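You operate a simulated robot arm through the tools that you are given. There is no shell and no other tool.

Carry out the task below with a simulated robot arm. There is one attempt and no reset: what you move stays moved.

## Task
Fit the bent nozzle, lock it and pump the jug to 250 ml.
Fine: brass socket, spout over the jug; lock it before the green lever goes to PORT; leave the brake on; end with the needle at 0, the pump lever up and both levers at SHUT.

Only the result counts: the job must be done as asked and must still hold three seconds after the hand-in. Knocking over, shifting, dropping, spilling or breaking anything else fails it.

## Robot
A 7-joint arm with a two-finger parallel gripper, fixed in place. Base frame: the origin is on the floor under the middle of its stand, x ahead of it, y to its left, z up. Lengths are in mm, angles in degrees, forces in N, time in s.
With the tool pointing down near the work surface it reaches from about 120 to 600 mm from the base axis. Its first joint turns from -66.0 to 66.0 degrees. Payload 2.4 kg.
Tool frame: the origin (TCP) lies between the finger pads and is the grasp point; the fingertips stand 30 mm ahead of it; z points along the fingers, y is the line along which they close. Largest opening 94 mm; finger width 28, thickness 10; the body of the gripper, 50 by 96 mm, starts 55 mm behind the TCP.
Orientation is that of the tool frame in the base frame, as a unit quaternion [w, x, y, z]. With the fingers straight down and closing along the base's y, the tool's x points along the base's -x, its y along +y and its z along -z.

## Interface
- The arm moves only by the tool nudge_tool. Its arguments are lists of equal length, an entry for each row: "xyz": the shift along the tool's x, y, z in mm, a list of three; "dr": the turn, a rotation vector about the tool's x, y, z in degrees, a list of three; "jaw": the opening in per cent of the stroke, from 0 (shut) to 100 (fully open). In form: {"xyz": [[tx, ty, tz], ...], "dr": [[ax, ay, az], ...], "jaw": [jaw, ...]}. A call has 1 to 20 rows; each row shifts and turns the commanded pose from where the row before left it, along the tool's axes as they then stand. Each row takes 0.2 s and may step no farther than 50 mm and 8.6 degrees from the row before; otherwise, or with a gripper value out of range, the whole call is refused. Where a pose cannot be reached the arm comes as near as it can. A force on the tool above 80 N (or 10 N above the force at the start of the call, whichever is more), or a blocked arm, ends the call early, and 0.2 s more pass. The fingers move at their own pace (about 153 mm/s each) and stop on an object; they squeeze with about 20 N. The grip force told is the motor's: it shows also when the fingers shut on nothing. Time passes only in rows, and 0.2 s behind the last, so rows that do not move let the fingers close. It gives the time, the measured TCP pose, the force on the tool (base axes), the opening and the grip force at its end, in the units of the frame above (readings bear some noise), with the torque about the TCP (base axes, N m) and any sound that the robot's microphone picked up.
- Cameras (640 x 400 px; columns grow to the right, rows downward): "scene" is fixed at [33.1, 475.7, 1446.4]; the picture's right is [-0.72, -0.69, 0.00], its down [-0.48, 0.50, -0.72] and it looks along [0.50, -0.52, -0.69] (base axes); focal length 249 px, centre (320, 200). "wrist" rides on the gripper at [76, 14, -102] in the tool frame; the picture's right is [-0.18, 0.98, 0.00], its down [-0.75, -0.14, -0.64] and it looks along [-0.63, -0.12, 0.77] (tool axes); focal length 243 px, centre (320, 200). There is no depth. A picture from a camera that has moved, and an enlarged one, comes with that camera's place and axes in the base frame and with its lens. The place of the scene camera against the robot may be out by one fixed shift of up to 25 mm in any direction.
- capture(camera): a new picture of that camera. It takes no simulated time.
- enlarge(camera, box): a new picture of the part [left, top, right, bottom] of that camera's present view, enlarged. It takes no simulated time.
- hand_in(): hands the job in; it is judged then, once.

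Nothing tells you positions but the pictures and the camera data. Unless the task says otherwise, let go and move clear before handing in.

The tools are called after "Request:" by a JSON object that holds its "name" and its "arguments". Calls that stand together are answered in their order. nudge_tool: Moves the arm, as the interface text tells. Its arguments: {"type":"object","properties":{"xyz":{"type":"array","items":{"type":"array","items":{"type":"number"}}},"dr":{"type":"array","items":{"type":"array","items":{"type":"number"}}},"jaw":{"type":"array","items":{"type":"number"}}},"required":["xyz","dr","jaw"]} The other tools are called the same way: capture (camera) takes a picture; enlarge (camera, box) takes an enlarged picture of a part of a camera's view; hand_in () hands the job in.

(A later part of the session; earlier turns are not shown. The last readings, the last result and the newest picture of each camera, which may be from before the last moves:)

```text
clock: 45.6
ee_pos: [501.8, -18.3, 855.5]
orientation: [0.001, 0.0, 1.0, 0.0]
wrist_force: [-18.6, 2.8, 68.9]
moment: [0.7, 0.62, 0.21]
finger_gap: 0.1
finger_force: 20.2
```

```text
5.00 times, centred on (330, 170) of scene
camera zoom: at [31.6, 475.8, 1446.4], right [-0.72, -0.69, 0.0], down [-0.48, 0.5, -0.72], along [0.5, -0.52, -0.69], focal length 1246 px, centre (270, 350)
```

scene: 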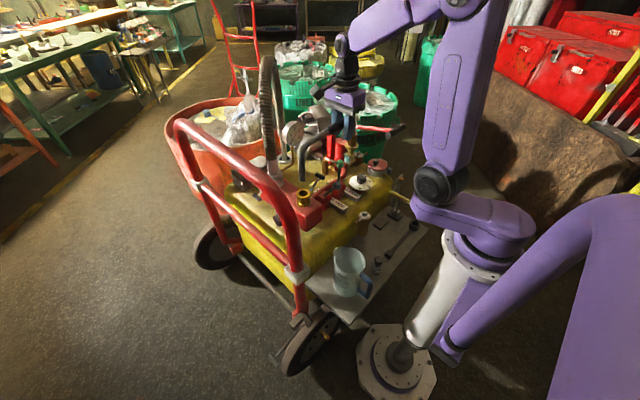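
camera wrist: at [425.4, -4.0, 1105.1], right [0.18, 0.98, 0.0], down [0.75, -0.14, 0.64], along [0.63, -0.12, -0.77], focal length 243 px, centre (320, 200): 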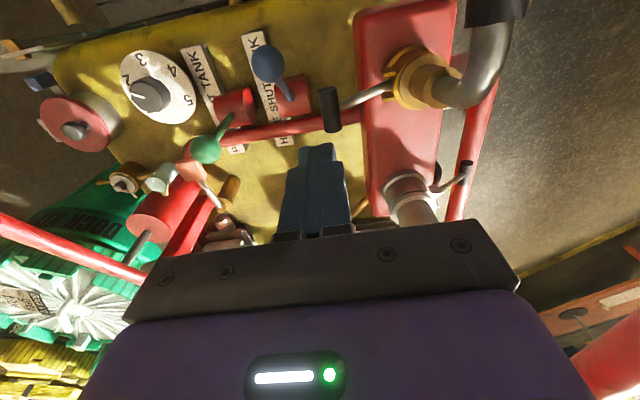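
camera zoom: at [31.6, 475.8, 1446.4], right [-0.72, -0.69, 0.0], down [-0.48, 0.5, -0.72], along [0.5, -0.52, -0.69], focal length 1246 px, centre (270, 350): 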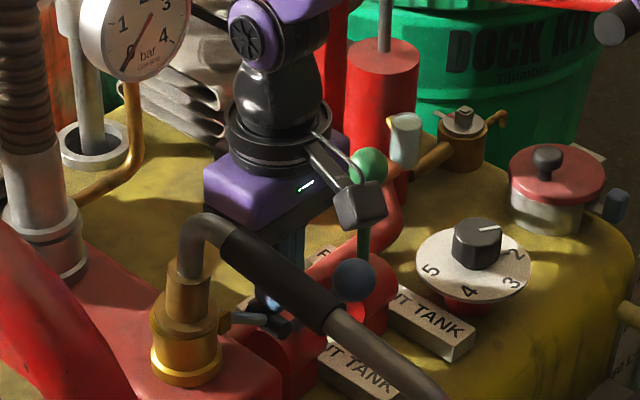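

The lever is hard against its stop. I'll lift off and inspect the lever and nozzle.

Request:
{"name": "nudge_tool", "arguments": {"xyz": [[0, 0, -8], [0, 0, -20], [0, 0, -30], [0, 0, -40], [0, 0, -40], [0, 0, 0]], "dr": [[0, 0, 0], [0, 0, 0], [0, 0, 0], [0, 0, 0], [0, 0, 0], [0, 0, 0]], "jaw": [0, 0, 0, 0, 0, 0]}}

Request:
{"name": "enlarge", "arguments": {"camera": "wrist", "box": [230, 20, 530, 220]}}

Request:
{"name": "enlarge", "arguments": {"camera": "scene", "box": [295, 160, 345, 215]}}

Request:
{"name": "enlarge", "arguments": {"camera": "scene", "box": [290, 140, 390, 310]}}

```text
clock: 47.0
ee_pos: [504.5, -16.1, 989.2]
orientation: [0.0, -0.001, 1.0, 0.0]
wrist_force: [-0.2, 0.0, -0.8]
moment: [0.03, 0.04, -0.01]
finger_gap: 0.0
finger_force: 20.4
```

```text
2.00 times, centred on (380, 120) of wrist
camera zoom: at [427.3, -3.8, 1091.5], right [0.18, 0.98, 0.0], down [0.75, -0.14, 0.64], along [0.63, -0.12, -0.77], focal length 485 px, centre (200, 360)
```

zoom: 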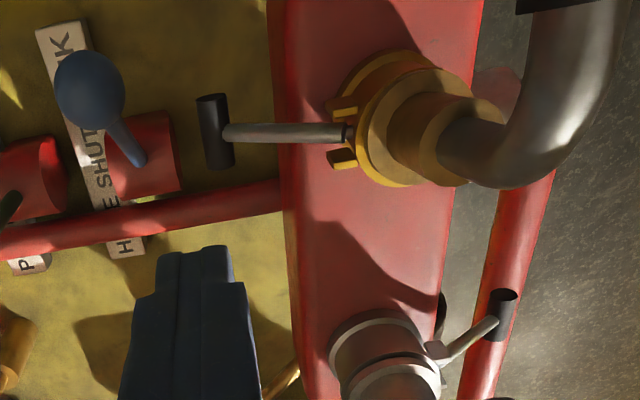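

```text
7.27 times, centred on (320, 188) of scene
camera zoom: at [33.1, 475.7, 1446.4], right [-0.72, -0.69, 0.0], down [-0.48, 0.5, -0.72], along [0.5, -0.52, -0.69], focal length 1812 px, centre (320, 291)
```

zoom: 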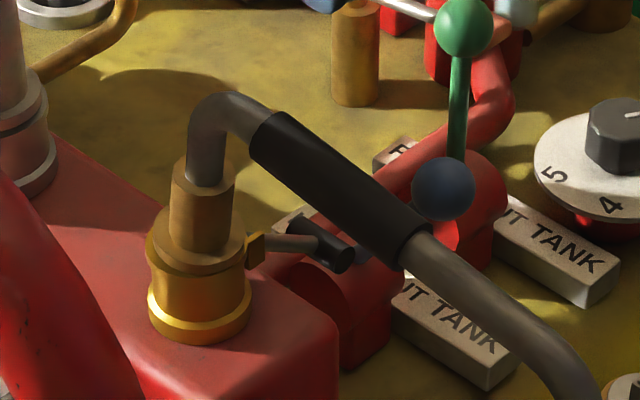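

```text
2.35 times, centred on (340, 225) of scene
camera zoom: at [33.1, 475.7, 1446.4], right [-0.72, -0.69, 0.0], down [-0.48, 0.5, -0.72], along [0.5, -0.52, -0.69], focal length 586 px, centre (273, 141)
```

zoom: 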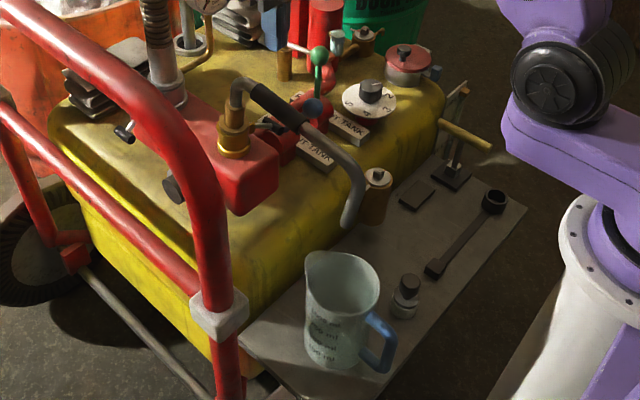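

The lever is down. I'll compare the nozzle's lean now with before locking using the same crop, and compare with the hose coupling's lever.

Request:
{"name": "enlarge", "arguments": {"camera": "scene", "box": [298, 165, 334, 205]}}

Request:
{"name": "enlarge", "arguments": {"camera": "scene", "box": [290, 130, 380, 250]}}

Request:
{"name": "capture", "arguments": {"camera": "wrist"}}

```text
10.00 times, centred on (316, 185) of scene
camera zoom: at [33.1, 475.7, 1446.4], right [-0.72, -0.69, 0.0], down [-0.48, 0.5, -0.72], along [0.5, -0.52, -0.69], focal length 2492 px, centre (360, 350)
```

zoom: 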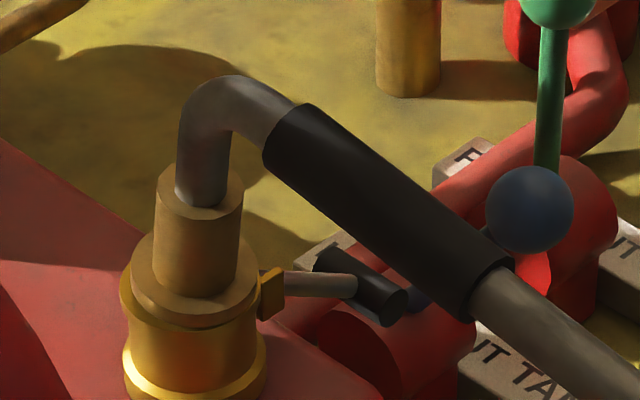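

```text
3.33 times, centred on (335, 190) of scene
camera zoom: at [33.1, 475.7, 1446.4], right [-0.72, -0.69, 0.0], down [-0.48, 0.5, -0.72], along [0.5, -0.52, -0.69], focal length 831 px, centre (270, 233)
```

zoom: 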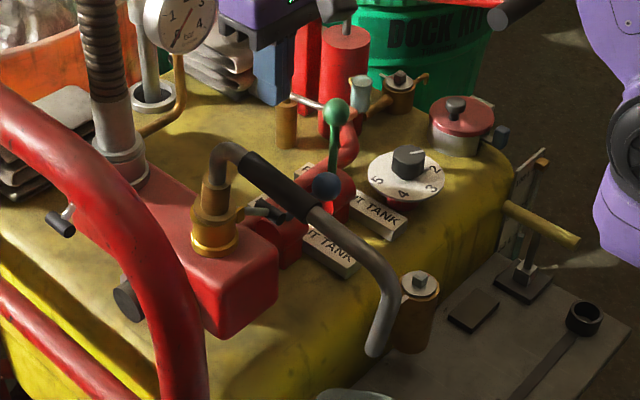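

```text
taken
camera wrist: at [427.3, -3.8, 1091.5], right [0.18, 0.98, 0.0], down [0.75, -0.14, 0.64], along [0.63, -0.12, -0.77], focal length 243 px, centre (320, 200)
```

wrist: 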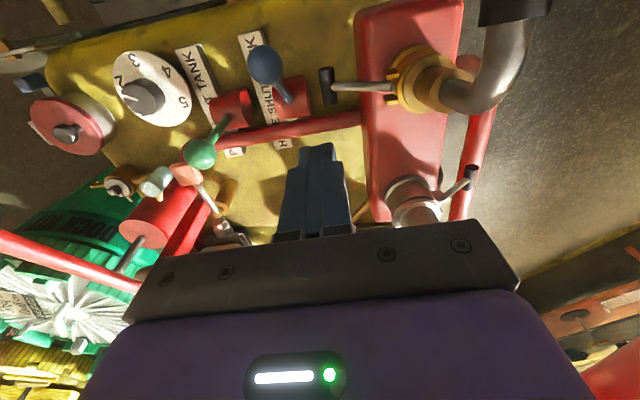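

The lever matches the hose coupling's locked posture. To be sure the nozzle is truly held, I'll grip the sleeve and pull up very gently as a test.

Request:
{"name": "nudge_tool", "arguments": {"xyz": [[0, 0, -45], [0, 0, -45], [30, 31, 0], [28, 31, 0], [0, 30, 0], [0, 0, 40], [0, 0, 40], [0, 0, 30], [0, 0, 10], [0, 0, 0]], "dr": [[0, 0, 0], [0, 0, 0], [0, 0, 0], [0, 0, 0], [0, 0, 0], [0, 0, 0], [0, 0, 0], [0, 0, 0], [0, 0, 0], [0, 0, 0]], "jaw": [60, 60, 60, 60, 60, 60, 60, 60, 60, 60]}}

Request:
{"name": "capture", "arguments": {"camera": "wrist"}}

```text
clock: 49.2
ee_pos: [447.7, 75.0, 960.3]
orientation: [0.0, -0.001, 1.0, 0.0]
wrist_force: [1.2, 0.5, -0.3]
moment: [0.0, 0.01, 0.01]
finger_gap: 56.2
finger_force: 0.0
```

```text
taken
camera wrist: at [371.2, 86.8, 1061.6], right [0.18, 0.98, 0.0], down [0.75, -0.14, 0.64], along [0.63, -0.12, -0.77], focal length 243 px, centre (320, 200)
```

wrist: 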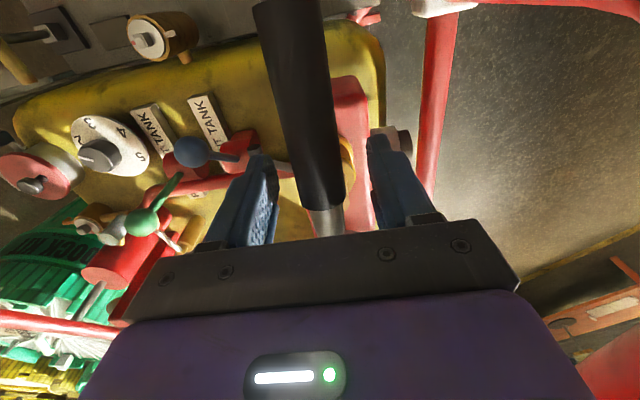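

The sleeve is between the pads. I'll close and lift 2 mm to feel whether it's held.

Request:
{"name": "nudge_tool", "arguments": {"xyz": [[0, 0, 3], [0, 0, 0], [0, 0, 0], [0, 0, 0], [0, 0, 0]], "dr": [[0, 0, 0], [0, 0, 0], [0, 0, 0], [0, 0, 0], [0, 0, 0]], "jaw": [60, 35, 15, 10, 10]}}

Request:
{"name": "nudge_tool", "arguments": {"xyz": [[0, 0, -1], [0, 0, -1], [0, 0, 0]], "dr": [[0, 0, 0], [0, 0, 0], [0, 0, 0]], "jaw": [10, 10, 10]}}

```text
clock: 50.4
ee_pos: [447.5, 75.3, 957.4]
orientation: [-0.001, 0.0, 1.0, -0.001]
wrist_force: [-0.7, 2.8, -0.2]
moment: [0.1, 0.08, 0.07]
finger_gap: 27.9
finger_force: 19.1
```

```text
clock: 51.2
ee_pos: [446.6, 73.5, 959.2]
orientation: [0.001, 0.0, 1.0, 0.0]
wrist_force: [2.3, 0.0, -2.4]
moment: [-0.03, -0.32, 0.02]
finger_gap: 27.8
finger_force: 19.7
```

Only the weight is felt so far, since lifting first takes up the lean. I'll lift a little more to see if it's held.

Request:
{"name": "nudge_tool", "arguments": {"xyz": [[0, 0, -1], [0, 0, -1], [0, 0, 0]], "dr": [[0, 0, 0], [0, 0, 0], [0, 0, 0]], "jaw": [10, 10, 10]}}

Request:
{"name": "enlarge", "arguments": {"camera": "scene", "box": [298, 165, 334, 205]}}

```text
clock: 52.0
ee_pos: [446.3, 74.8, 962.7]
orientation: [0.0, 0.0, 1.0, 0.0]
wrist_force: [5.0, -0.5, -3.9]
moment: [-0.08, -0.38, -0.04]
finger_gap: 27.9
finger_force: 20.2
```

```text
10.00 times, centred on (316, 185) of scene
camera zoom: at [33.3, 475.7, 1446.4], right [-0.72, -0.69, 0.0], down [-0.48, 0.5, -0.72], along [0.5, -0.52, -0.69], focal length 2492 px, centre (360, 350)
```

zoom: 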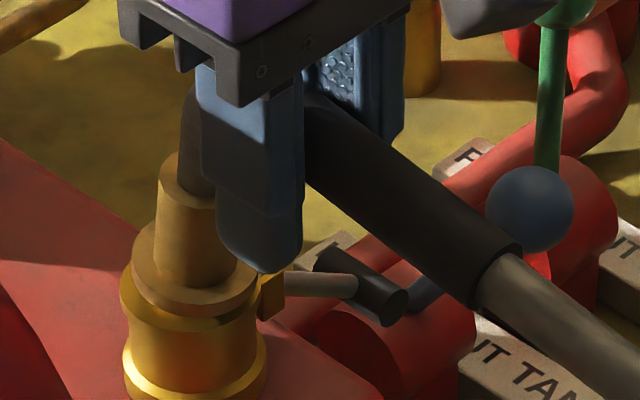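

Not conclusive yet. I'll lift another few millimetres and watch the flange.

Request:
{"name": "nudge_tool", "arguments": {"xyz": [[-0.7, 0, 0], [0, 0, -1.5], [0, 0, -1.5], [0, 0, 0]], "dr": [[0, 0, 0], [0, 0, 0], [0, 0, 0], [0, 0, 0]], "jaw": [10, 10, 10, 10]}}

Request:
{"name": "enlarge", "arguments": {"camera": "scene", "box": [298, 165, 334, 205]}}

```text
clock: 53.0
ee_pos: [446.5, 74.0, 963.4]
orientation: [-0.001, 0.0, 1.0, 0.0]
wrist_force: [7.7, -2.5, -19.7]
moment: [0.01, 0.16, -0.08]
finger_gap: 28.0
finger_force: 19.8
```

```text
10.00 times, centred on (316, 185) of scene
camera zoom: at [33.6, 475.7, 1446.4], right [-0.72, -0.69, 0.0], down [-0.48, 0.5, -0.72], along [0.5, -0.52, -0.69], focal length 2492 px, centre (360, 350)
```

zoom: 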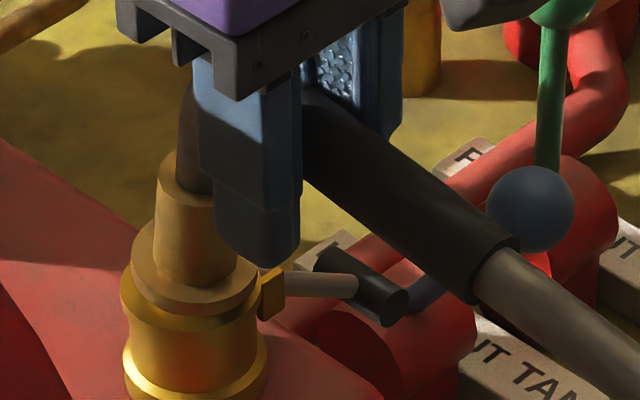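

The pull now meets 20 N with no further lift: the nozzle is locked in the socket. I'll lower back, release and retreat.

Request:
{"name": "nudge_tool", "arguments": {"xyz": [[0, 0, 1.5], [0.5, 0, 2], [0, 0, 2], [0, 0, 1], [0, 0, 0], [0, 0, 0], [0, 0, 0], [0, 0, -15], [0, 0, -35], [0, 0, -45], [0, 0, -45], [0, 0, 0]], "dr": [[0, 0, 0], [0, 0, 0], [0, 0, 0], [0, 0, 0], [0, 0, 0], [0, 0, 0], [0, 0, 0], [0, 0, 0], [0, 0, 0], [0, 0, 0], [0, 0, 0], [0, 0, 0]], "jaw": [10, 10, 10, 10, 10, 40, 60, 60, 60, 60, 60, 60]}}

Request:
{"name": "enlarge", "arguments": {"camera": "scene", "box": [290, 150, 390, 310]}}

Request:
{"name": "enlarge", "arguments": {"camera": "scene", "box": [298, 165, 334, 205]}}

Request:
{"name": "capture", "arguments": {"camera": "wrist"}}

```text
clock: 55.6
ee_pos: [444.7, 74.3, 1095.6]
orientation: [0.0, 0.0, 1.0, 0.0]
wrist_force: [-0.5, 0.2, -0.4]
moment: [0.0, -0.01, -0.04]
finger_gap: 56.5
finger_force: 0.1
```

```text
2.50 times, centred on (340, 230) of scene
camera zoom: at [33.1, 475.7, 1446.4], right [-0.72, -0.69, 0.0], down [-0.48, 0.5, -0.72], along [0.5, -0.52, -0.69], focal length 623 px, centre (270, 125)
```

zoom: 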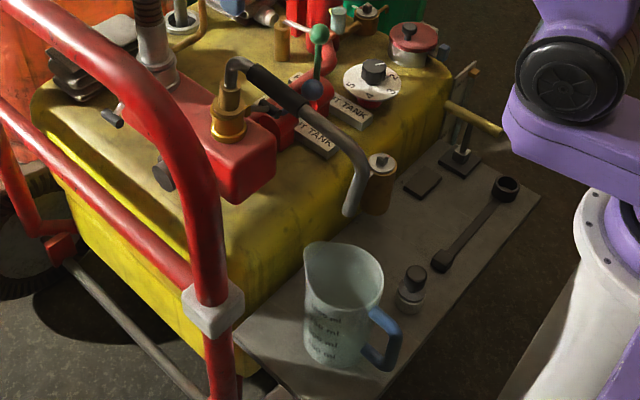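

```text
10.00 times, centred on (316, 185) of scene
camera zoom: at [33.1, 475.7, 1446.4], right [-0.72, -0.69, 0.0], down [-0.48, 0.5, -0.72], along [0.5, -0.52, -0.69], focal length 2492 px, centre (360, 350)
```

zoom: 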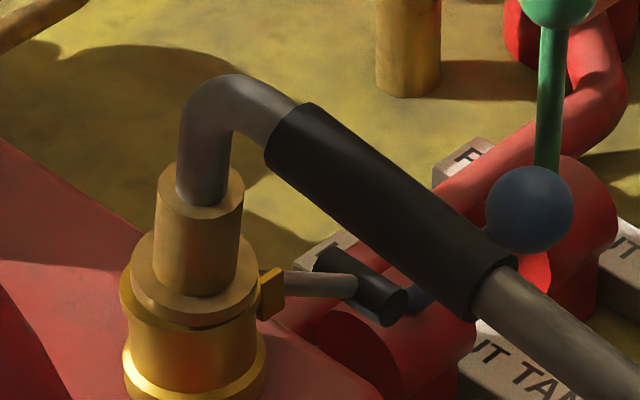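

```text
taken
camera wrist: at [368.0, 86.3, 1197.7], right [0.18, 0.98, 0.0], down [0.75, -0.14, 0.64], along [0.63, -0.12, -0.77], focal length 243 px, centre (320, 200)
```

wrist: 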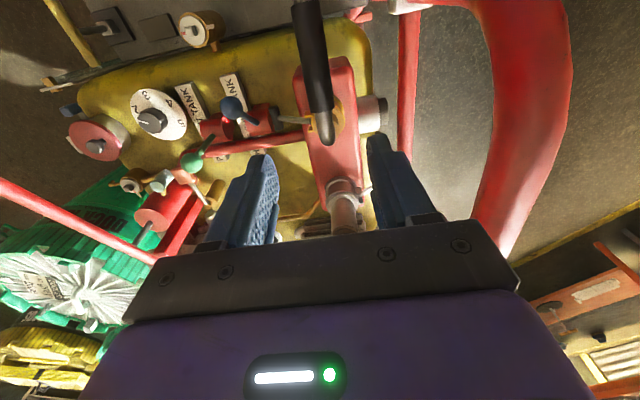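

The nozzle stays locked, outlet about (290,72,819). I'll back off in x to look down at outlet and jug from above to confirm they line up.

Request:
{"name": "nudge_tool", "arguments": {"xyz": [[45, 0, 0], [45, 0, 0], [45, 0, 0], [45, 0, 0], [0, 0, 0]], "dr": [[0, 0, 0], [0, 0, 0], [0, 0, 0], [0, 0, 0], [0, 0, 0]], "jaw": [60, 60, 60, 60, 60]}}

Request:
{"name": "enlarge", "arguments": {"camera": "wrist", "box": [230, 0, 430, 160]}}

```text
clock: 56.8
ee_pos: [265.3, 75.8, 1098.9]
orientation: [0.0, 0.0, 1.0, 0.0]
wrist_force: [0.6, -0.8, 0.4]
moment: [-0.01, -0.03, -0.01]
finger_gap: 56.3
finger_force: 0.2
```

```text
2.50 times, centred on (330, 80) of wrist
camera zoom: at [189.4, 87.9, 1200.6], right [0.18, 0.98, 0.0], down [0.75, -0.14, 0.64], along [0.63, -0.12, -0.77], focal length 606 px, centre (295, 500)
```

zoom: 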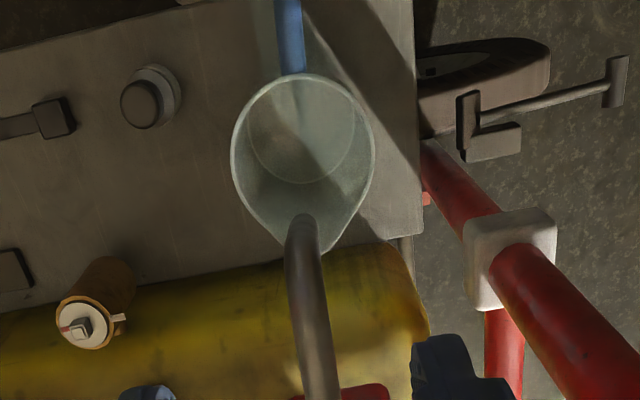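

The outlet is well inside the jug's mouth. Next I'll bring the blue lever from TANK to SHUT: move above its ball with jaws partly open (closing along y).

Request:
{"name": "nudge_tool", "arguments": {"xyz": [[-40.2, -26.8, 0], [-40.2, -26.8, 0], [-40.2, -26.8, 0], [-40.2, -26.8, 0], [-40.2, -26.8, 0], [0, 0, 45], [0, 0, 45], [0, 0, 45], [0, 0, 15], [0, 0, 0]], "dr": [[0, 0, 0], [0, 0, 0], [0, 0, 0], [0, 0, 0], [0, 0, 0], [0, 0, 0], [0, 0, 0], [0, 0, 0], [0, 0, 0], [0, 0, 0]], "jaw": [45, 45, 45, 45, 45, 45, 45, 45, 45, 45]}}

Request:
{"name": "capture", "arguments": {"camera": "wrist"}}

Request:
{"name": "enlarge", "arguments": {"camera": "scene", "box": [290, 110, 390, 220]}}

```text
clock: 59.0
ee_pos: [463.8, -57.8, 947.3]
orientation: [-0.001, 0.0, 1.0, 0.0]
wrist_force: [-1.4, 0.0, -0.2]
moment: [-0.02, 0.03, -0.01]
finger_gap: 42.5
finger_force: 0.1
```

```text
taken
camera wrist: at [387.6, -45.1, 1049.9], right [0.18, 0.98, 0.0], down [0.75, -0.14, 0.64], along [0.63, -0.12, -0.77], focal length 243 px, centre (320, 200)
```

wrist: 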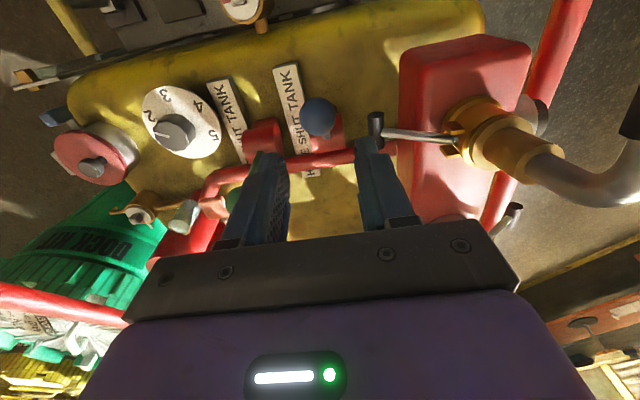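

```text
3.64 times, centred on (340, 165) of scene
camera zoom: at [33.1, 475.7, 1446.4], right [-0.72, -0.69, 0.0], down [-0.48, 0.5, -0.72], along [0.5, -0.52, -0.69], focal length 906 px, centre (247, 327)
```

zoom: 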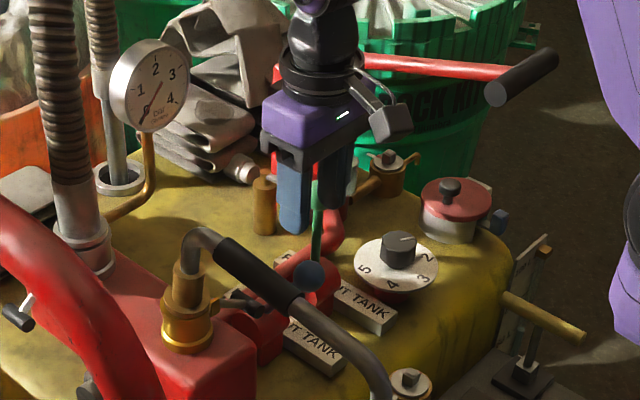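

The blue ball is centred between the fingers below. I'll lower around it and close.

Request:
{"name": "nudge_tool", "arguments": {"xyz": [[-2, -1, 30], [0, 0, 30], [0, 0, 25], [0, 0, 15], [0, 0, 0]], "dr": [[0, 0, 0], [0, 0, 0], [0, 0, 0], [0, 0, 0], [0, 0, 0]], "jaw": [45, 45, 45, 45, 45]}}

Request:
{"name": "enlarge", "arguments": {"camera": "wrist", "box": [220, 80, 420, 240]}}

Request:
{"name": "enlarge", "arguments": {"camera": "scene", "box": [300, 130, 370, 210]}}

```text
clock: 60.2
ee_pos: [466.8, -60.6, 846.5]
orientation: [0.0, 0.0, 1.0, 0.0]
wrist_force: [0.1, -0.3, 0.1]
moment: [-0.01, 0.03, 0.0]
finger_gap: 42.1
finger_force: 0.1
```

```text
2.50 times, centred on (320, 160) of wrist
camera zoom: at [389.3, -49.5, 947.9], right [0.18, 0.98, 0.0], down [0.75, -0.14, 0.64], along [0.63, -0.12, -0.77], focal length 606 px, centre (320, 300)
```

zoom: 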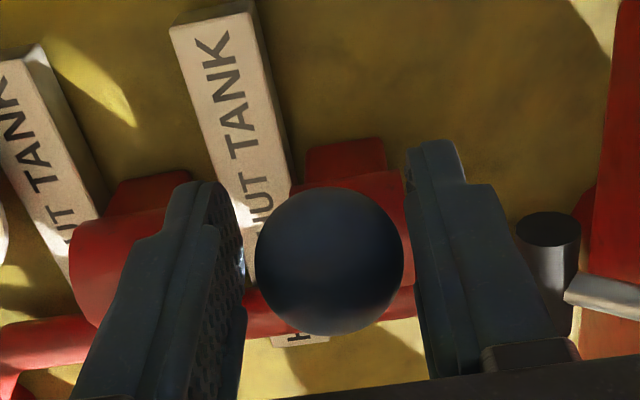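

```text
5.00 times, centred on (335, 170) of scene
camera zoom: at [33.1, 475.7, 1446.4], right [-0.72, -0.69, 0.0], down [-0.48, 0.5, -0.72], along [0.5, -0.52, -0.69], focal length 1246 px, centre (245, 350)
```

zoom: 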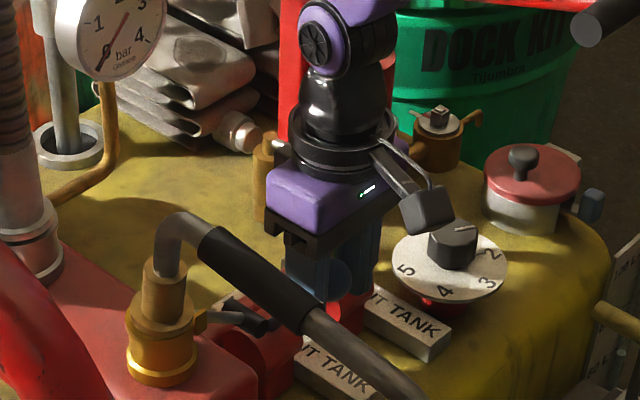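

The ball sits at the grasp point. Closing on it.

Request:
{"name": "nudge_tool", "arguments": {"xyz": [[0, 2, 0], [0, 0, 0], [0, 0, 0], [0, 0, 0]], "dr": [[0, 0, 0], [0, 0, 0], [0, 0, 0], [0, 0, 0]], "jaw": [45, 25, 10, 10]}}

```text
clock: 61.2
ee_pos: [467.0, -60.9, 846.1]
orientation: [-0.001, 0.0, 1.0, -0.001]
wrist_force: [-0.2, -10.2, -1.3]
moment: [-0.06, 0.09, 0.04]
finger_gap: 30.8
finger_force: 45.1
```

Gripped the ball (31 mm). I'll start moving it along its arc toward upright and watch the forces.

Request:
{"name": "nudge_tool", "arguments": {"xyz": [[0, -0.8, 0], [-8, 0, -4.7], [-7.6, 0, -3.7], [0, 0, 0]], "dr": [[0, 0, 0], [0, 0, 0], [0, 0, 0], [0, 0, 0]], "jaw": [10, 10, 10, 10]}}

```text
clock: 62.2
ee_pos: [480.6, -60.3, 856.0]
orientation: [-0.001, 0.002, 1.0, -0.001]
wrist_force: [-9.5, -13.9, -6.3]
moment: [0.01, 1.32, 0.03]
finger_gap: 31.2
finger_force: 44.9
```

The lever is moving with modest force. I'll look before continuing.

Request:
{"name": "enlarge", "arguments": {"camera": "wrist", "box": [220, 80, 420, 240]}}

Request:
{"name": "enlarge", "arguments": {"camera": "scene", "box": [300, 130, 370, 210]}}

```text
2.50 times, centred on (320, 160) of wrist
camera zoom: at [405.5, -47.5, 958.3], right [0.18, 0.98, 0.0], down [0.76, -0.14, 0.64], along [0.63, -0.12, -0.77], focal length 606 px, centre (320, 300)
```

zoom: 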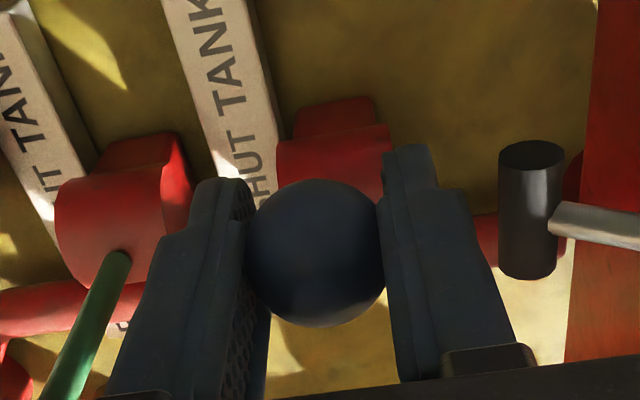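

```text
5.00 times, centred on (335, 170) of scene
camera zoom: at [33.0, 475.4, 1446.5], right [-0.72, -0.69, 0.0], down [-0.48, 0.5, -0.72], along [0.5, -0.52, -0.69], focal length 1246 px, centre (245, 350)
```

zoom: 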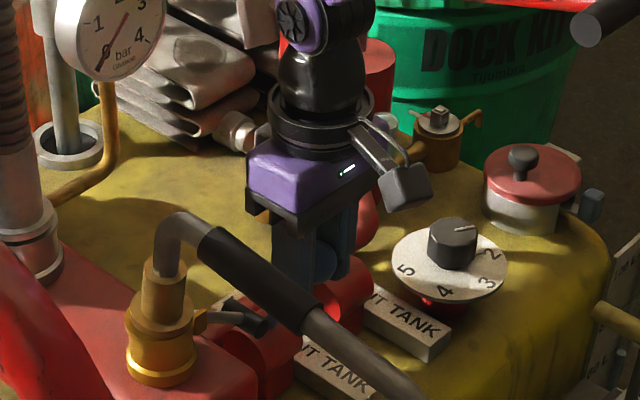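

The lever is following. Continue along the arc to upright.

Request:
{"name": "nudge_tool", "arguments": {"xyz": [[-8.2, -0.8, -1.8], [-8.2, -0.5, -1.5], [-8.2, 0, -1.2], [-8.2, 0, -0.8], [-8.2, 0, -0.4], [-6, 0, 0], [0, 0, 0]], "dr": [[0, 0, 0], [0, 0, 0], [0, 0, 0], [0, 0, 0], [0, 0, 0], [0, 0, 0], [0, 0, 0]], "jaw": [10, 10, 10, 10, 10, 10, 10]}}

Request:
{"name": "capture", "arguments": {"camera": "wrist"}}

Request:
{"name": "enlarge", "arguments": {"camera": "scene", "box": [300, 130, 370, 210]}}

```text
clock: 63.8
ee_pos: [530.4, -59.5, 861.6]
orientation: [0.0, -0.002, 1.0, -0.001]
wrist_force: [-9.3, 8.3, 12.5]
moment: [0.0, 0.94, 0.0]
finger_gap: 31.0
finger_force: 45.1
```

```text
taken
camera wrist: at [454.3, -47.8, 962.9], right [0.18, 0.98, 0.0], down [0.75, -0.14, 0.64], along [0.63, -0.12, -0.77], focal length 243 px, centre (320, 200)
```

wrist: 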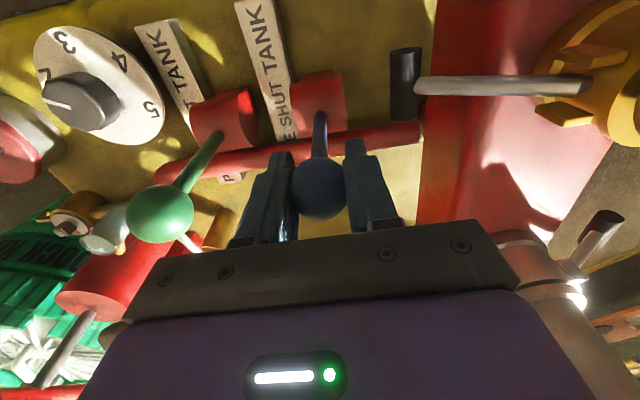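

```text
5.00 times, centred on (335, 170) of scene
camera zoom: at [32.7, 476.0, 1446.3], right [-0.72, -0.69, 0.0], down [-0.48, 0.5, -0.72], along [0.5, -0.52, -0.69], focal length 1246 px, centre (245, 350)
```

zoom: 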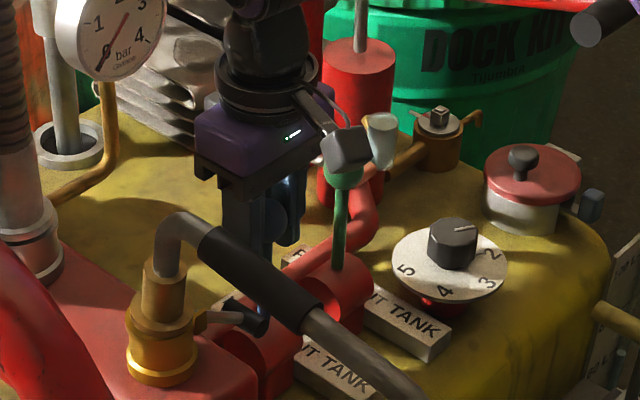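

The blue lever is now in line with the upright green one. I'll release and check it stays at SHUT.

Request:
{"name": "nudge_tool", "arguments": {"xyz": [[0, 0, 0], [0, 0, 0], [0, 0, 0], [0, 0, 0]], "dr": [[0, 0, 0], [0, 0, 0], [0, 0, 0], [0, 0, 0]], "jaw": [25, 45, 45, 45]}}

Request:
{"name": "capture", "arguments": {"camera": "wrist"}}

```text
clock: 64.8
ee_pos: [529.7, -61.8, 859.8]
orientation: [0.0, 0.0, 1.0, 0.0]
wrist_force: [0.7, 0.6, 1.5]
moment: [0.0, 0.01, 0.01]
finger_gap: 42.5
finger_force: 0.1
```

```text
taken
camera wrist: at [454.3, -49.7, 962.6], right [0.18, 0.98, 0.0], down [0.75, -0.14, 0.64], along [0.63, -0.12, -0.77], focal length 243 px, centre (320, 200)
```

wrist: 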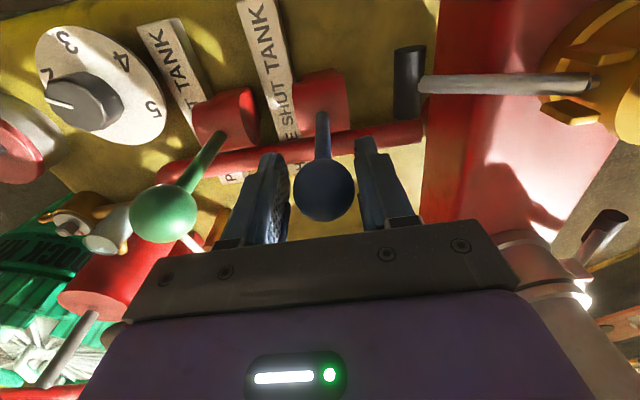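

Blue stays upright at SHUT. Now up, across to the green ball, and down around it.

Request:
{"name": "nudge_tool", "arguments": {"xyz": [[0, 0, -30], [0, 0, -40], [0, -43, 0], [0, -42.5, 0], [0, 0, 0]], "dr": [[0, 0, 0], [0, 0, 0], [0, 0, 0], [0, 0, 0], [0, 0, 0]], "jaw": [45, 45, 45, 45, 45]}}

Request:
{"name": "capture", "arguments": {"camera": "wrist"}}

Request:
{"name": "enlarge", "arguments": {"camera": "scene", "box": [300, 130, 370, 210]}}

```text
clock: 66.0
ee_pos: [528.6, -142.2, 929.5]
orientation: [0.0, 0.0, 1.0, 0.0]
wrist_force: [0.5, 0.0, 0.3]
moment: [-0.02, 0.04, 0.0]
finger_gap: 42.3
finger_force: 0.0
```

```text
taken
camera wrist: at [452.1, -130.9, 1032.1], right [0.18, 0.98, 0.0], down [0.75, -0.14, 0.64], along [0.63, -0.12, -0.77], focal length 243 px, centre (320, 200)
```

wrist: 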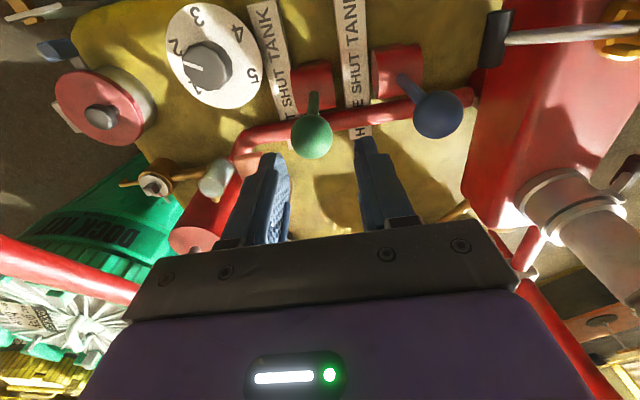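

```text
5.00 times, centred on (335, 170) of scene
camera zoom: at [33.2, 475.7, 1446.4], right [-0.72, -0.69, 0.0], down [-0.48, 0.5, -0.72], along [0.5, -0.52, -0.69], focal length 1246 px, centre (245, 350)
```

zoom: 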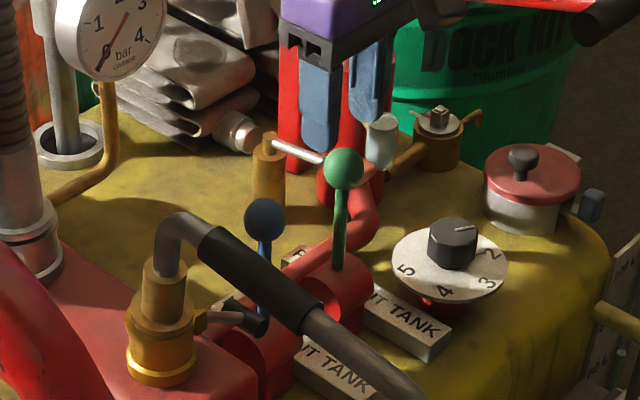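

Blue and green look parallel. Now I lower around the green ball and grip it.

Request:
{"name": "nudge_tool", "arguments": {"xyz": [[-3, -4.5, 20], [0, 0, 25], [0, 0, 21], [0, 0, 0]], "dr": [[0, 0, 0], [0, 0, 0], [0, 0, 0], [0, 0, 0]], "jaw": [45, 45, 45, 45]}}

Request:
{"name": "enlarge", "arguments": {"camera": "wrist", "box": [220, 80, 420, 240]}}

```text
clock: 67.0
ee_pos: [532.4, -150.1, 865.6]
orientation: [0.0, 0.0, 1.0, 0.0]
wrist_force: [-0.3, -0.6, 0.2]
moment: [0.02, 0.0, -0.02]
finger_gap: 42.3
finger_force: 0.1
```

```text
2.50 times, centred on (320, 160) of wrist
camera zoom: at [455.7, -136.7, 967.4], right [0.18, 0.98, 0.0], down [0.75, -0.14, 0.64], along [0.63, -0.12, -0.77], focal length 606 px, centre (320, 300)
```

zoom: 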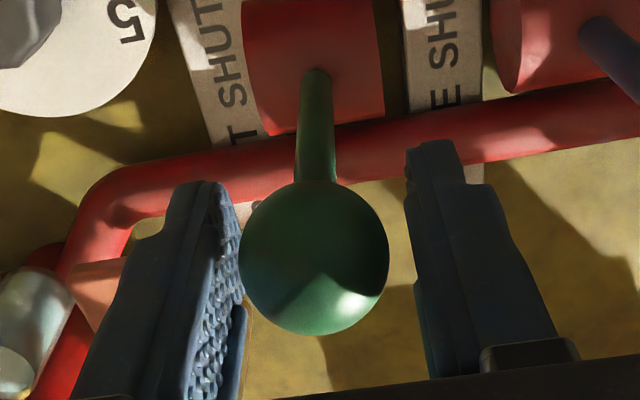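

The green ball is at the grasp point. The nozzle is fitted and locked, so I'll close on it and swing it toward PORT (+x) in steps.

Request:
{"name": "nudge_tool", "arguments": {"xyz": [[0, -1, 0], [0, 0, 0], [0, 0, 0], [-8.6, 0, 0.3], [-8.6, 0, 0.9], [-8.5, 0, 1.6], [0, 0, 0]], "dr": [[0, 0, 0], [0, 0, 0], [0, 0, 0], [0, 0, 0], [0, 0, 0], [0, 0, 0], [0, 0, 0]], "jaw": [25, 10, 10, 10, 10, 10, 10]}}

Request:
{"name": "enlarge", "arguments": {"camera": "wrist", "box": [220, 80, 420, 240]}}

```text
clock: 68.6
ee_pos: [557.2, -150.3, 861.6]
orientation: [-0.005, 0.0, 1.0, 0.0]
wrist_force: [-11.2, 7.6, -14.1]
moment: [-0.04, 0.83, -0.01]
finger_gap: 30.9
finger_force: 45.4
```

```text
2.50 times, centred on (320, 160) of wrist
camera zoom: at [481.4, -137.9, 964.2], right [0.18, 0.98, 0.0], down [0.76, -0.14, 0.64], along [0.62, -0.12, -0.77], focal length 606 px, centre (320, 300)
```

zoom: 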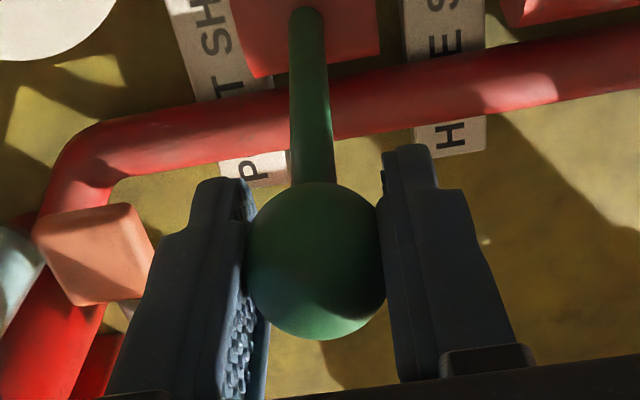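

The green lever follows well and the nearby copper part is clear. Continue toward PORT.

Request:
{"name": "nudge_tool", "arguments": {"xyz": [[-8.3, 0, 2.8], [-8.2, 0, 3], [-8, 0, 3.3], [-7.7, 0, 3.9], [0, 0, 0]], "dr": [[0, 0, 0], [0, 0, 0], [0, 0, 0], [0, 0, 0], [0, 0, 0]], "jaw": [10, 10, 10, 10, 10]}}

Request:
{"name": "enlarge", "arguments": {"camera": "wrist", "box": [220, 80, 420, 240]}}

```text
clock: 69.8
ee_pos: [591.4, -150.0, 850.7]
orientation: [-0.003, 0.0, 1.0, 0.0]
wrist_force: [-12.1, 6.8, -1.3]
moment: [0.01, 1.21, -0.03]
finger_gap: 31.1
finger_force: 44.9
```

```text
2.50 times, centred on (320, 160) of wrist
camera zoom: at [514.8, -137.8, 952.8], right [0.18, 0.98, 0.0], down [0.76, -0.14, 0.64], along [0.63, -0.12, -0.77], focal length 606 px, centre (320, 300)
```

zoom: 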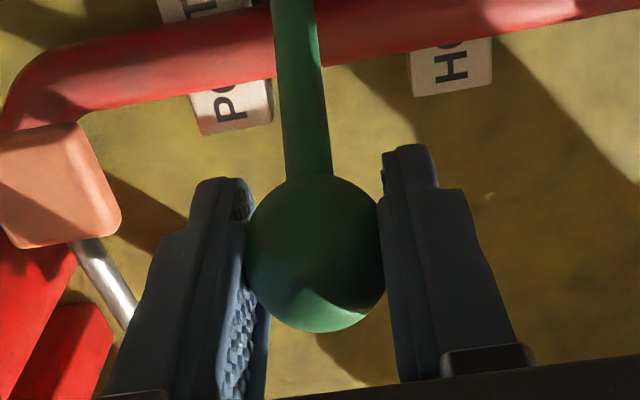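

About 30° so far. A little more to reach the PORT stop.

Request:
{"name": "nudge_tool", "arguments": {"xyz": [[-3, 0, 1.7], [-3, 0, 1.8], [0, 0, 0]], "dr": [[0, 0, 0], [0, 0, 0], [0, 0, 0]], "jaw": [10, 10, 10]}}

```text
clock: 70.6
ee_pos: [597.4, -150.6, 846.8]
orientation: [-0.003, 0.0, 1.0, 0.0]
wrist_force: [-18.3, 6.9, 2.1]
moment: [0.02, 0.67, 0.01]
finger_gap: 31.1
finger_force: 45.4
```

Request:
{"name": "nudge_tool", "arguments": {"xyz": [[-2, 0, 1.3], [0, 0, 0]], "dr": [[0, 0, 0], [0, 0, 0]], "jaw": [10, 10]}}

Request:
{"name": "enlarge", "arguments": {"camera": "wrist", "box": [220, 80, 420, 240]}}

Request:
{"name": "enlarge", "arguments": {"camera": "scene", "box": [290, 120, 370, 210]}}

```text
clock: 71.2
ee_pos: [596.4, -149.9, 846.3]
orientation: [-0.005, 0.0, 1.0, 0.001]
wrist_force: [-29.7, 9.5, 22.6]
moment: [-0.03, 0.67, -0.02]
finger_gap: 30.8
finger_force: 44.8
```

```text
2.50 times, centred on (320, 160) of wrist
camera zoom: at [521.6, -137.9, 949.1], right [0.18, 0.98, 0.0], down [0.76, -0.14, 0.63], along [0.62, -0.12, -0.77], focal length 606 px, centre (320, 300)
```

zoom: 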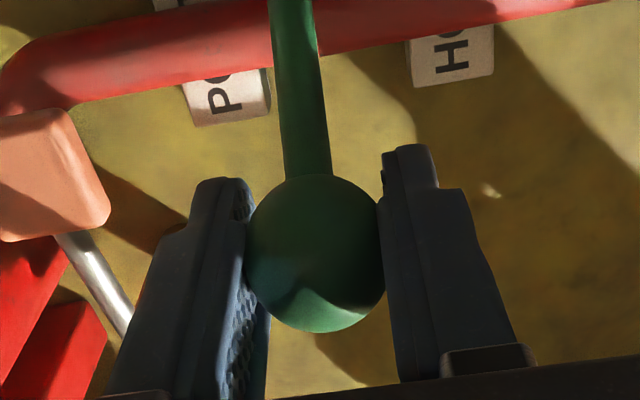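

```text
4.44 times, centred on (330, 165) of scene
camera zoom: at [32.0, 476.1, 1446.3], right [-0.72, -0.69, 0.0], down [-0.48, 0.5, -0.72], along [0.5, -0.52, -0.69], focal length 1108 px, centre (276, 356)
```

zoom: 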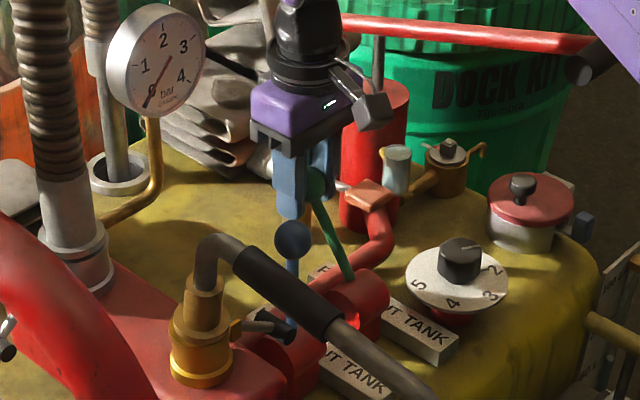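

Force rose sharply with no movement, so green is at its PORT stop. I'll relax slightly, release and lift clear.

Request:
{"name": "nudge_tool", "arguments": {"xyz": [[1.5, 0, -1], [0, 0, 0], [0, 0, 0], [0, 0, 0], [0, 0, -25], [0, 0, -40], [0, 0, -40], [0, 0, 0]], "dr": [[0, 0, 0], [0, 0, 0], [0, 0, 0], [0, 0, 0], [0, 0, 0], [0, 0, 0], [0, 0, 0], [0, 0, 0]], "jaw": [10, 25, 45, 45, 45, 45, 45, 45]}}

Request:
{"name": "capture", "arguments": {"camera": "wrist"}}

Request:
{"name": "enlarge", "arguments": {"camera": "scene", "box": [290, 120, 370, 210]}}

Request:
{"name": "enlarge", "arguments": {"camera": "scene", "box": [320, 105, 420, 175]}}

```text
clock: 73.0
ee_pos: [598.9, -151.7, 950.4]
orientation: [0.0, 0.0, 1.0, 0.0]
wrist_force: [0.2, -0.1, 0.1]
moment: [0.01, 0.0, 0.01]
finger_gap: 42.4
finger_force: 0.1
```

```text
taken
camera wrist: at [522.2, -139.0, 1053.0], right [0.18, 0.98, 0.0], down [0.75, -0.14, 0.64], along [0.63, -0.12, -0.77], focal length 243 px, centre (320, 200)
```

wrist: 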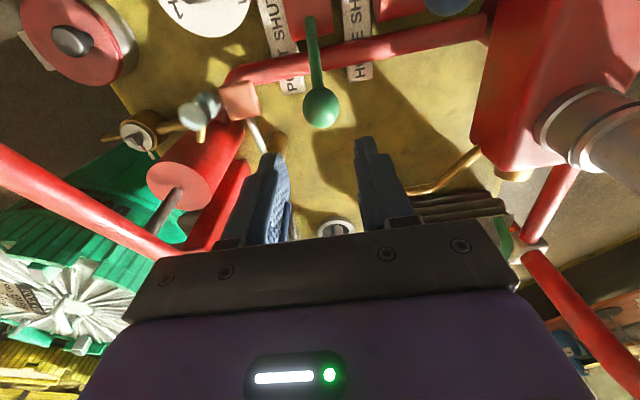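

```text
4.44 times, centred on (330, 165) of scene
camera zoom: at [33.1, 475.7, 1446.4], right [-0.72, -0.69, 0.0], down [-0.48, 0.5, -0.72], along [0.5, -0.52, -0.69], focal length 1108 px, centre (276, 356)
```

zoom: 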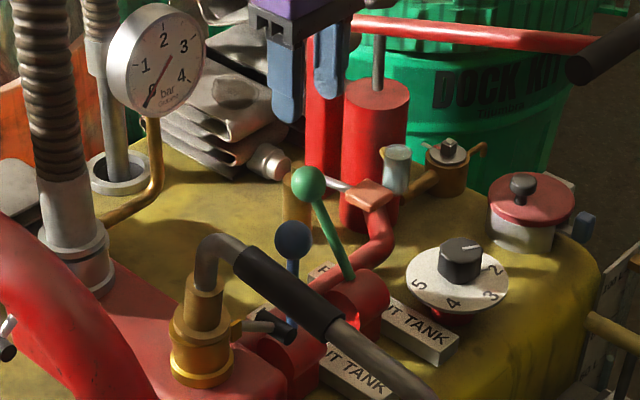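

```text
5.71 times, centred on (370, 140) of scene
camera zoom: at [33.1, 475.7, 1446.4], right [-0.72, -0.69, 0.0], down [-0.48, 0.5, -0.72], along [0.5, -0.52, -0.69], focal length 1424 px, centre (34, 543)
```

zoom: 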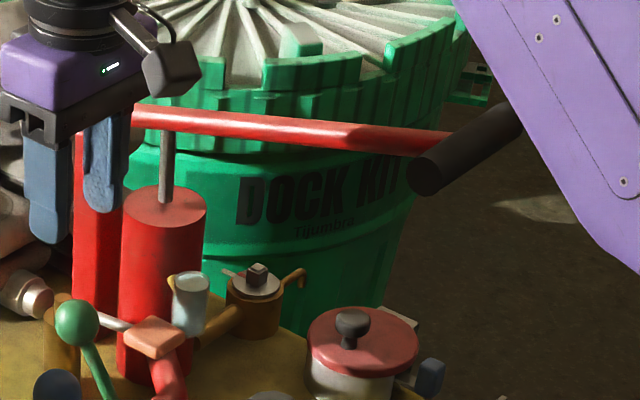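

Green rests at PORT, gauge at 0, blue at SHUT. Now I go up and over to look at the pump lever's grip from the side of the base.

Request:
{"name": "nudge_tool", "arguments": {"xyz": [[0, 0, -43], [0, 0, -43], [0, 0, -43], [0, 0, -43], [43.6, -17.4, 0], [43.6, -17.4, 0], [43.6, -17.4, 0], [43.6, -17.4, 0], [43.6, -17.4, 0], [0, 0, 0]], "dr": [[0, 0, 0], [0, 0, 0], [0, 0, 0], [0, 0, 0], [0, 0, 0], [0, 0, 0], [0, 0, 0], [0, 0, 0], [0, 0, 0], [0, 0, 0]], "jaw": [60, 60, 60, 60, 60, 60, 60, 60, 60, 60]}}

Request:
{"name": "capture", "arguments": {"camera": "wrist"}}

Request:
{"name": "capture", "arguments": {"camera": "scene"}}

```text
clock: 75.2
ee_pos: [381.6, -239.6, 1123.3]
orientation: [0.0, 0.0, 1.0, 0.0]
wrist_force: [0.9, 0.3, -1.2]
moment: [0.0, 0.0, -0.02]
finger_gap: 56.5
finger_force: 0.2
```

```text
taken
camera wrist: at [305.5, -228.5, 1225.6], right [0.18, 0.98, 0.0], down [0.75, -0.14, 0.64], along [0.63, -0.12, -0.77], focal length 243 px, centre (320, 200)
```

wrist: 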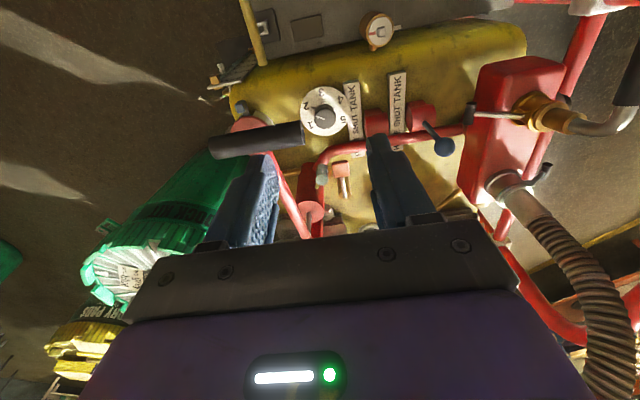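

```text
taken
```

scene: 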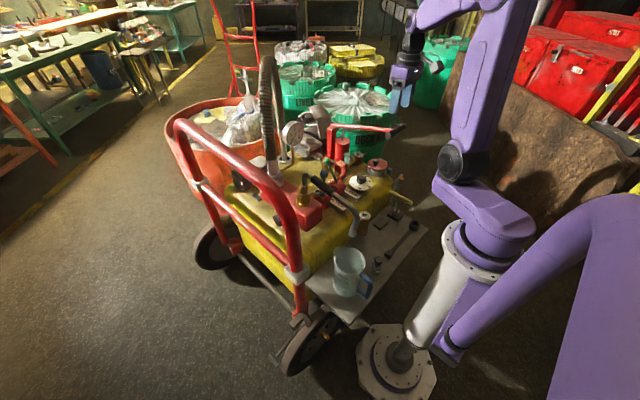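

I can see the pump grip. Enlarge it for measurement.

Request:
{"name": "enlarge", "arguments": {"camera": "wrist", "box": [190, 80, 390, 240]}}

Request:
{"name": "enlarge", "arguments": {"camera": "scene", "box": [330, 100, 420, 170]}}

Request:
{"name": "enlarge", "arguments": {"camera": "wrist", "box": [280, 60, 480, 220]}}

```text
2.50 times, centred on (290, 160) of wrist
camera zoom: at [305.5, -228.5, 1225.6], right [0.18, 0.98, 0.0], down [0.75, -0.14, 0.64], along [0.63, -0.12, -0.77], focal length 606 px, centre (395, 300)
```

zoom: 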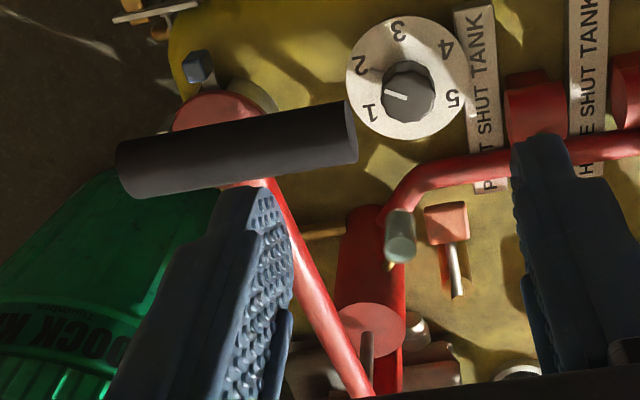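

```text
5.71 times, centred on (375, 135) of scene
camera zoom: at [33.1, 475.7, 1446.4], right [-0.72, -0.69, 0.0], down [-0.48, 0.5, -0.72], along [0.5, -0.52, -0.69], focal length 1424 px, centre (6, 571)
```

zoom: 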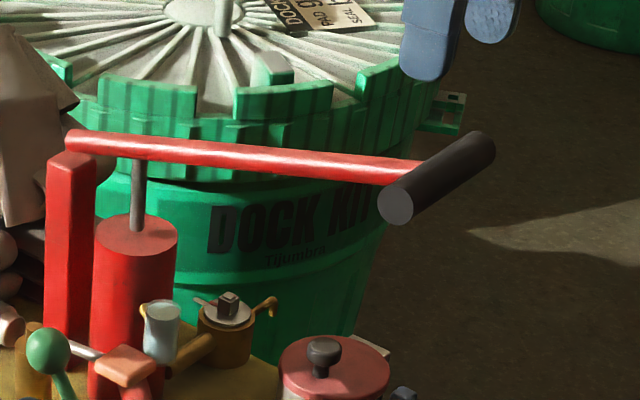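

```text
2.50 times, centred on (380, 140) of wrist
camera zoom: at [305.5, -228.5, 1225.6], right [0.18, 0.98, 0.0], down [0.75, -0.14, 0.64], along [0.63, -0.12, -0.77], focal length 606 px, centre (170, 350)
```

zoom: 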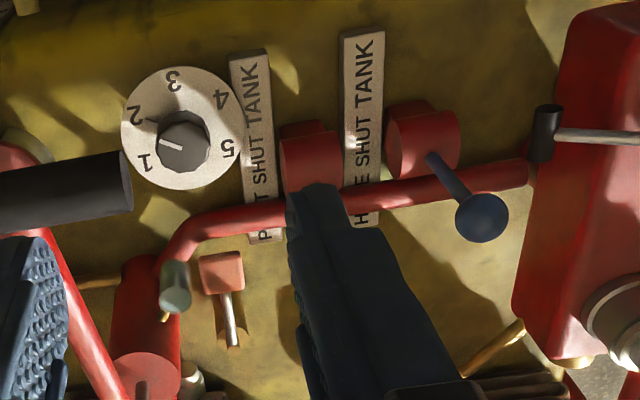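

The grip's axis runs along y from −270 to −371 at x≈412, z≈975; the lever pivots near (724, 886) with about 15.6° of rise. I'll turn the tool 90° to close along x, and go above the grip's +y half.

Request:
{"name": "nudge_tool", "arguments": {"xyz": [[0, 0, 0], [0, 0, 0], [0, 0, 0], [0, 0, 0], [0, 0, 0], [0, 0, 0], [0, 0, 0], [0, 0, 0], [0, 0, 0], [0, 0, 0], [0, 0, 0], [-24, 16, 0], [-22, 15, 0], [0, 0, 25], [0, 0, 25], [0, 0, 0]], "dr": [[0, 0, 8.2], [0, 0, 8.2], [0, 0, 8.2], [0, 0, 8.2], [0, 0, 8.2], [0, 0, 8.2], [0, 0, 8.2], [0, 0, 8.2], [0, 0, 8.2], [0, 0, 8.2], [0, 0, 8], [0, 0, 0], [0, 0, 0], [0, 0, 0], [0, 0, 0], [0, 0, 0]], "jaw": [60, 60, 60, 60, 60, 60, 60, 60, 60, 60, 60, 55, 50, 50, 50, 50]}}

Request:
{"name": "capture", "arguments": {"camera": "wrist"}}

Request:
{"name": "enlarge", "arguments": {"camera": "scene", "box": [330, 60, 470, 180]}}

```text
clock: 78.6
ee_pos: [410.9, -285.9, 1072.4]
orientation: [0.0, 0.707, 0.707, 0.0]
wrist_force: [0.9, -0.1, 0.2]
moment: [0.01, -0.05, -0.02]
finger_gap: 47.1
finger_force: 0.0
```

```text
taken
camera wrist: at [425.0, -211.5, 1174.0], right [0.98, -0.18, 0.0], down [-0.14, -0.75, 0.64], along [-0.12, -0.63, -0.77], focal length 243 px, centre (320, 200)
```

wrist: 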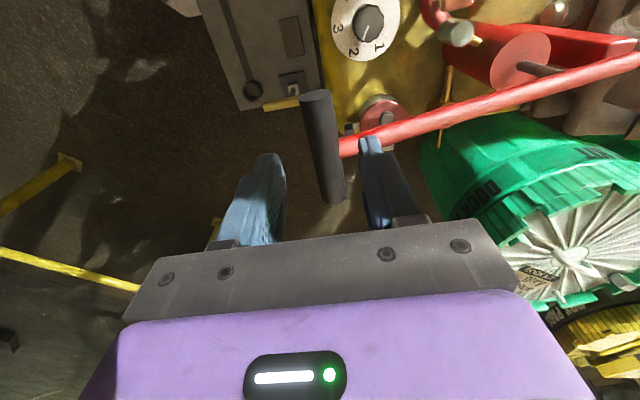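

```text
3.33 times, centred on (400, 120) of scene
camera zoom: at [33.1, 475.7, 1446.4], right [-0.72, -0.69, 0.0], down [-0.48, 0.5, -0.72], along [0.5, -0.52, -0.69], focal length 831 px, centre (53, 467)
```

zoom: 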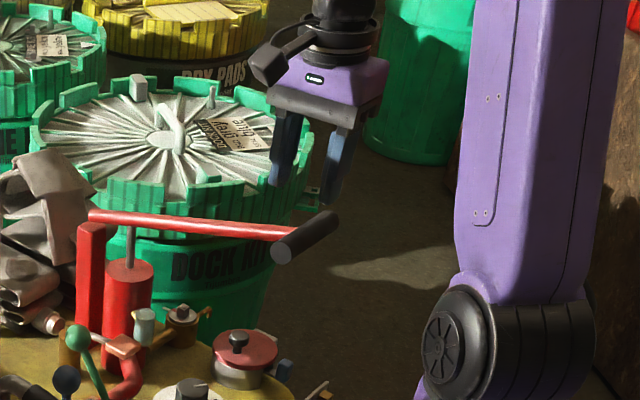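

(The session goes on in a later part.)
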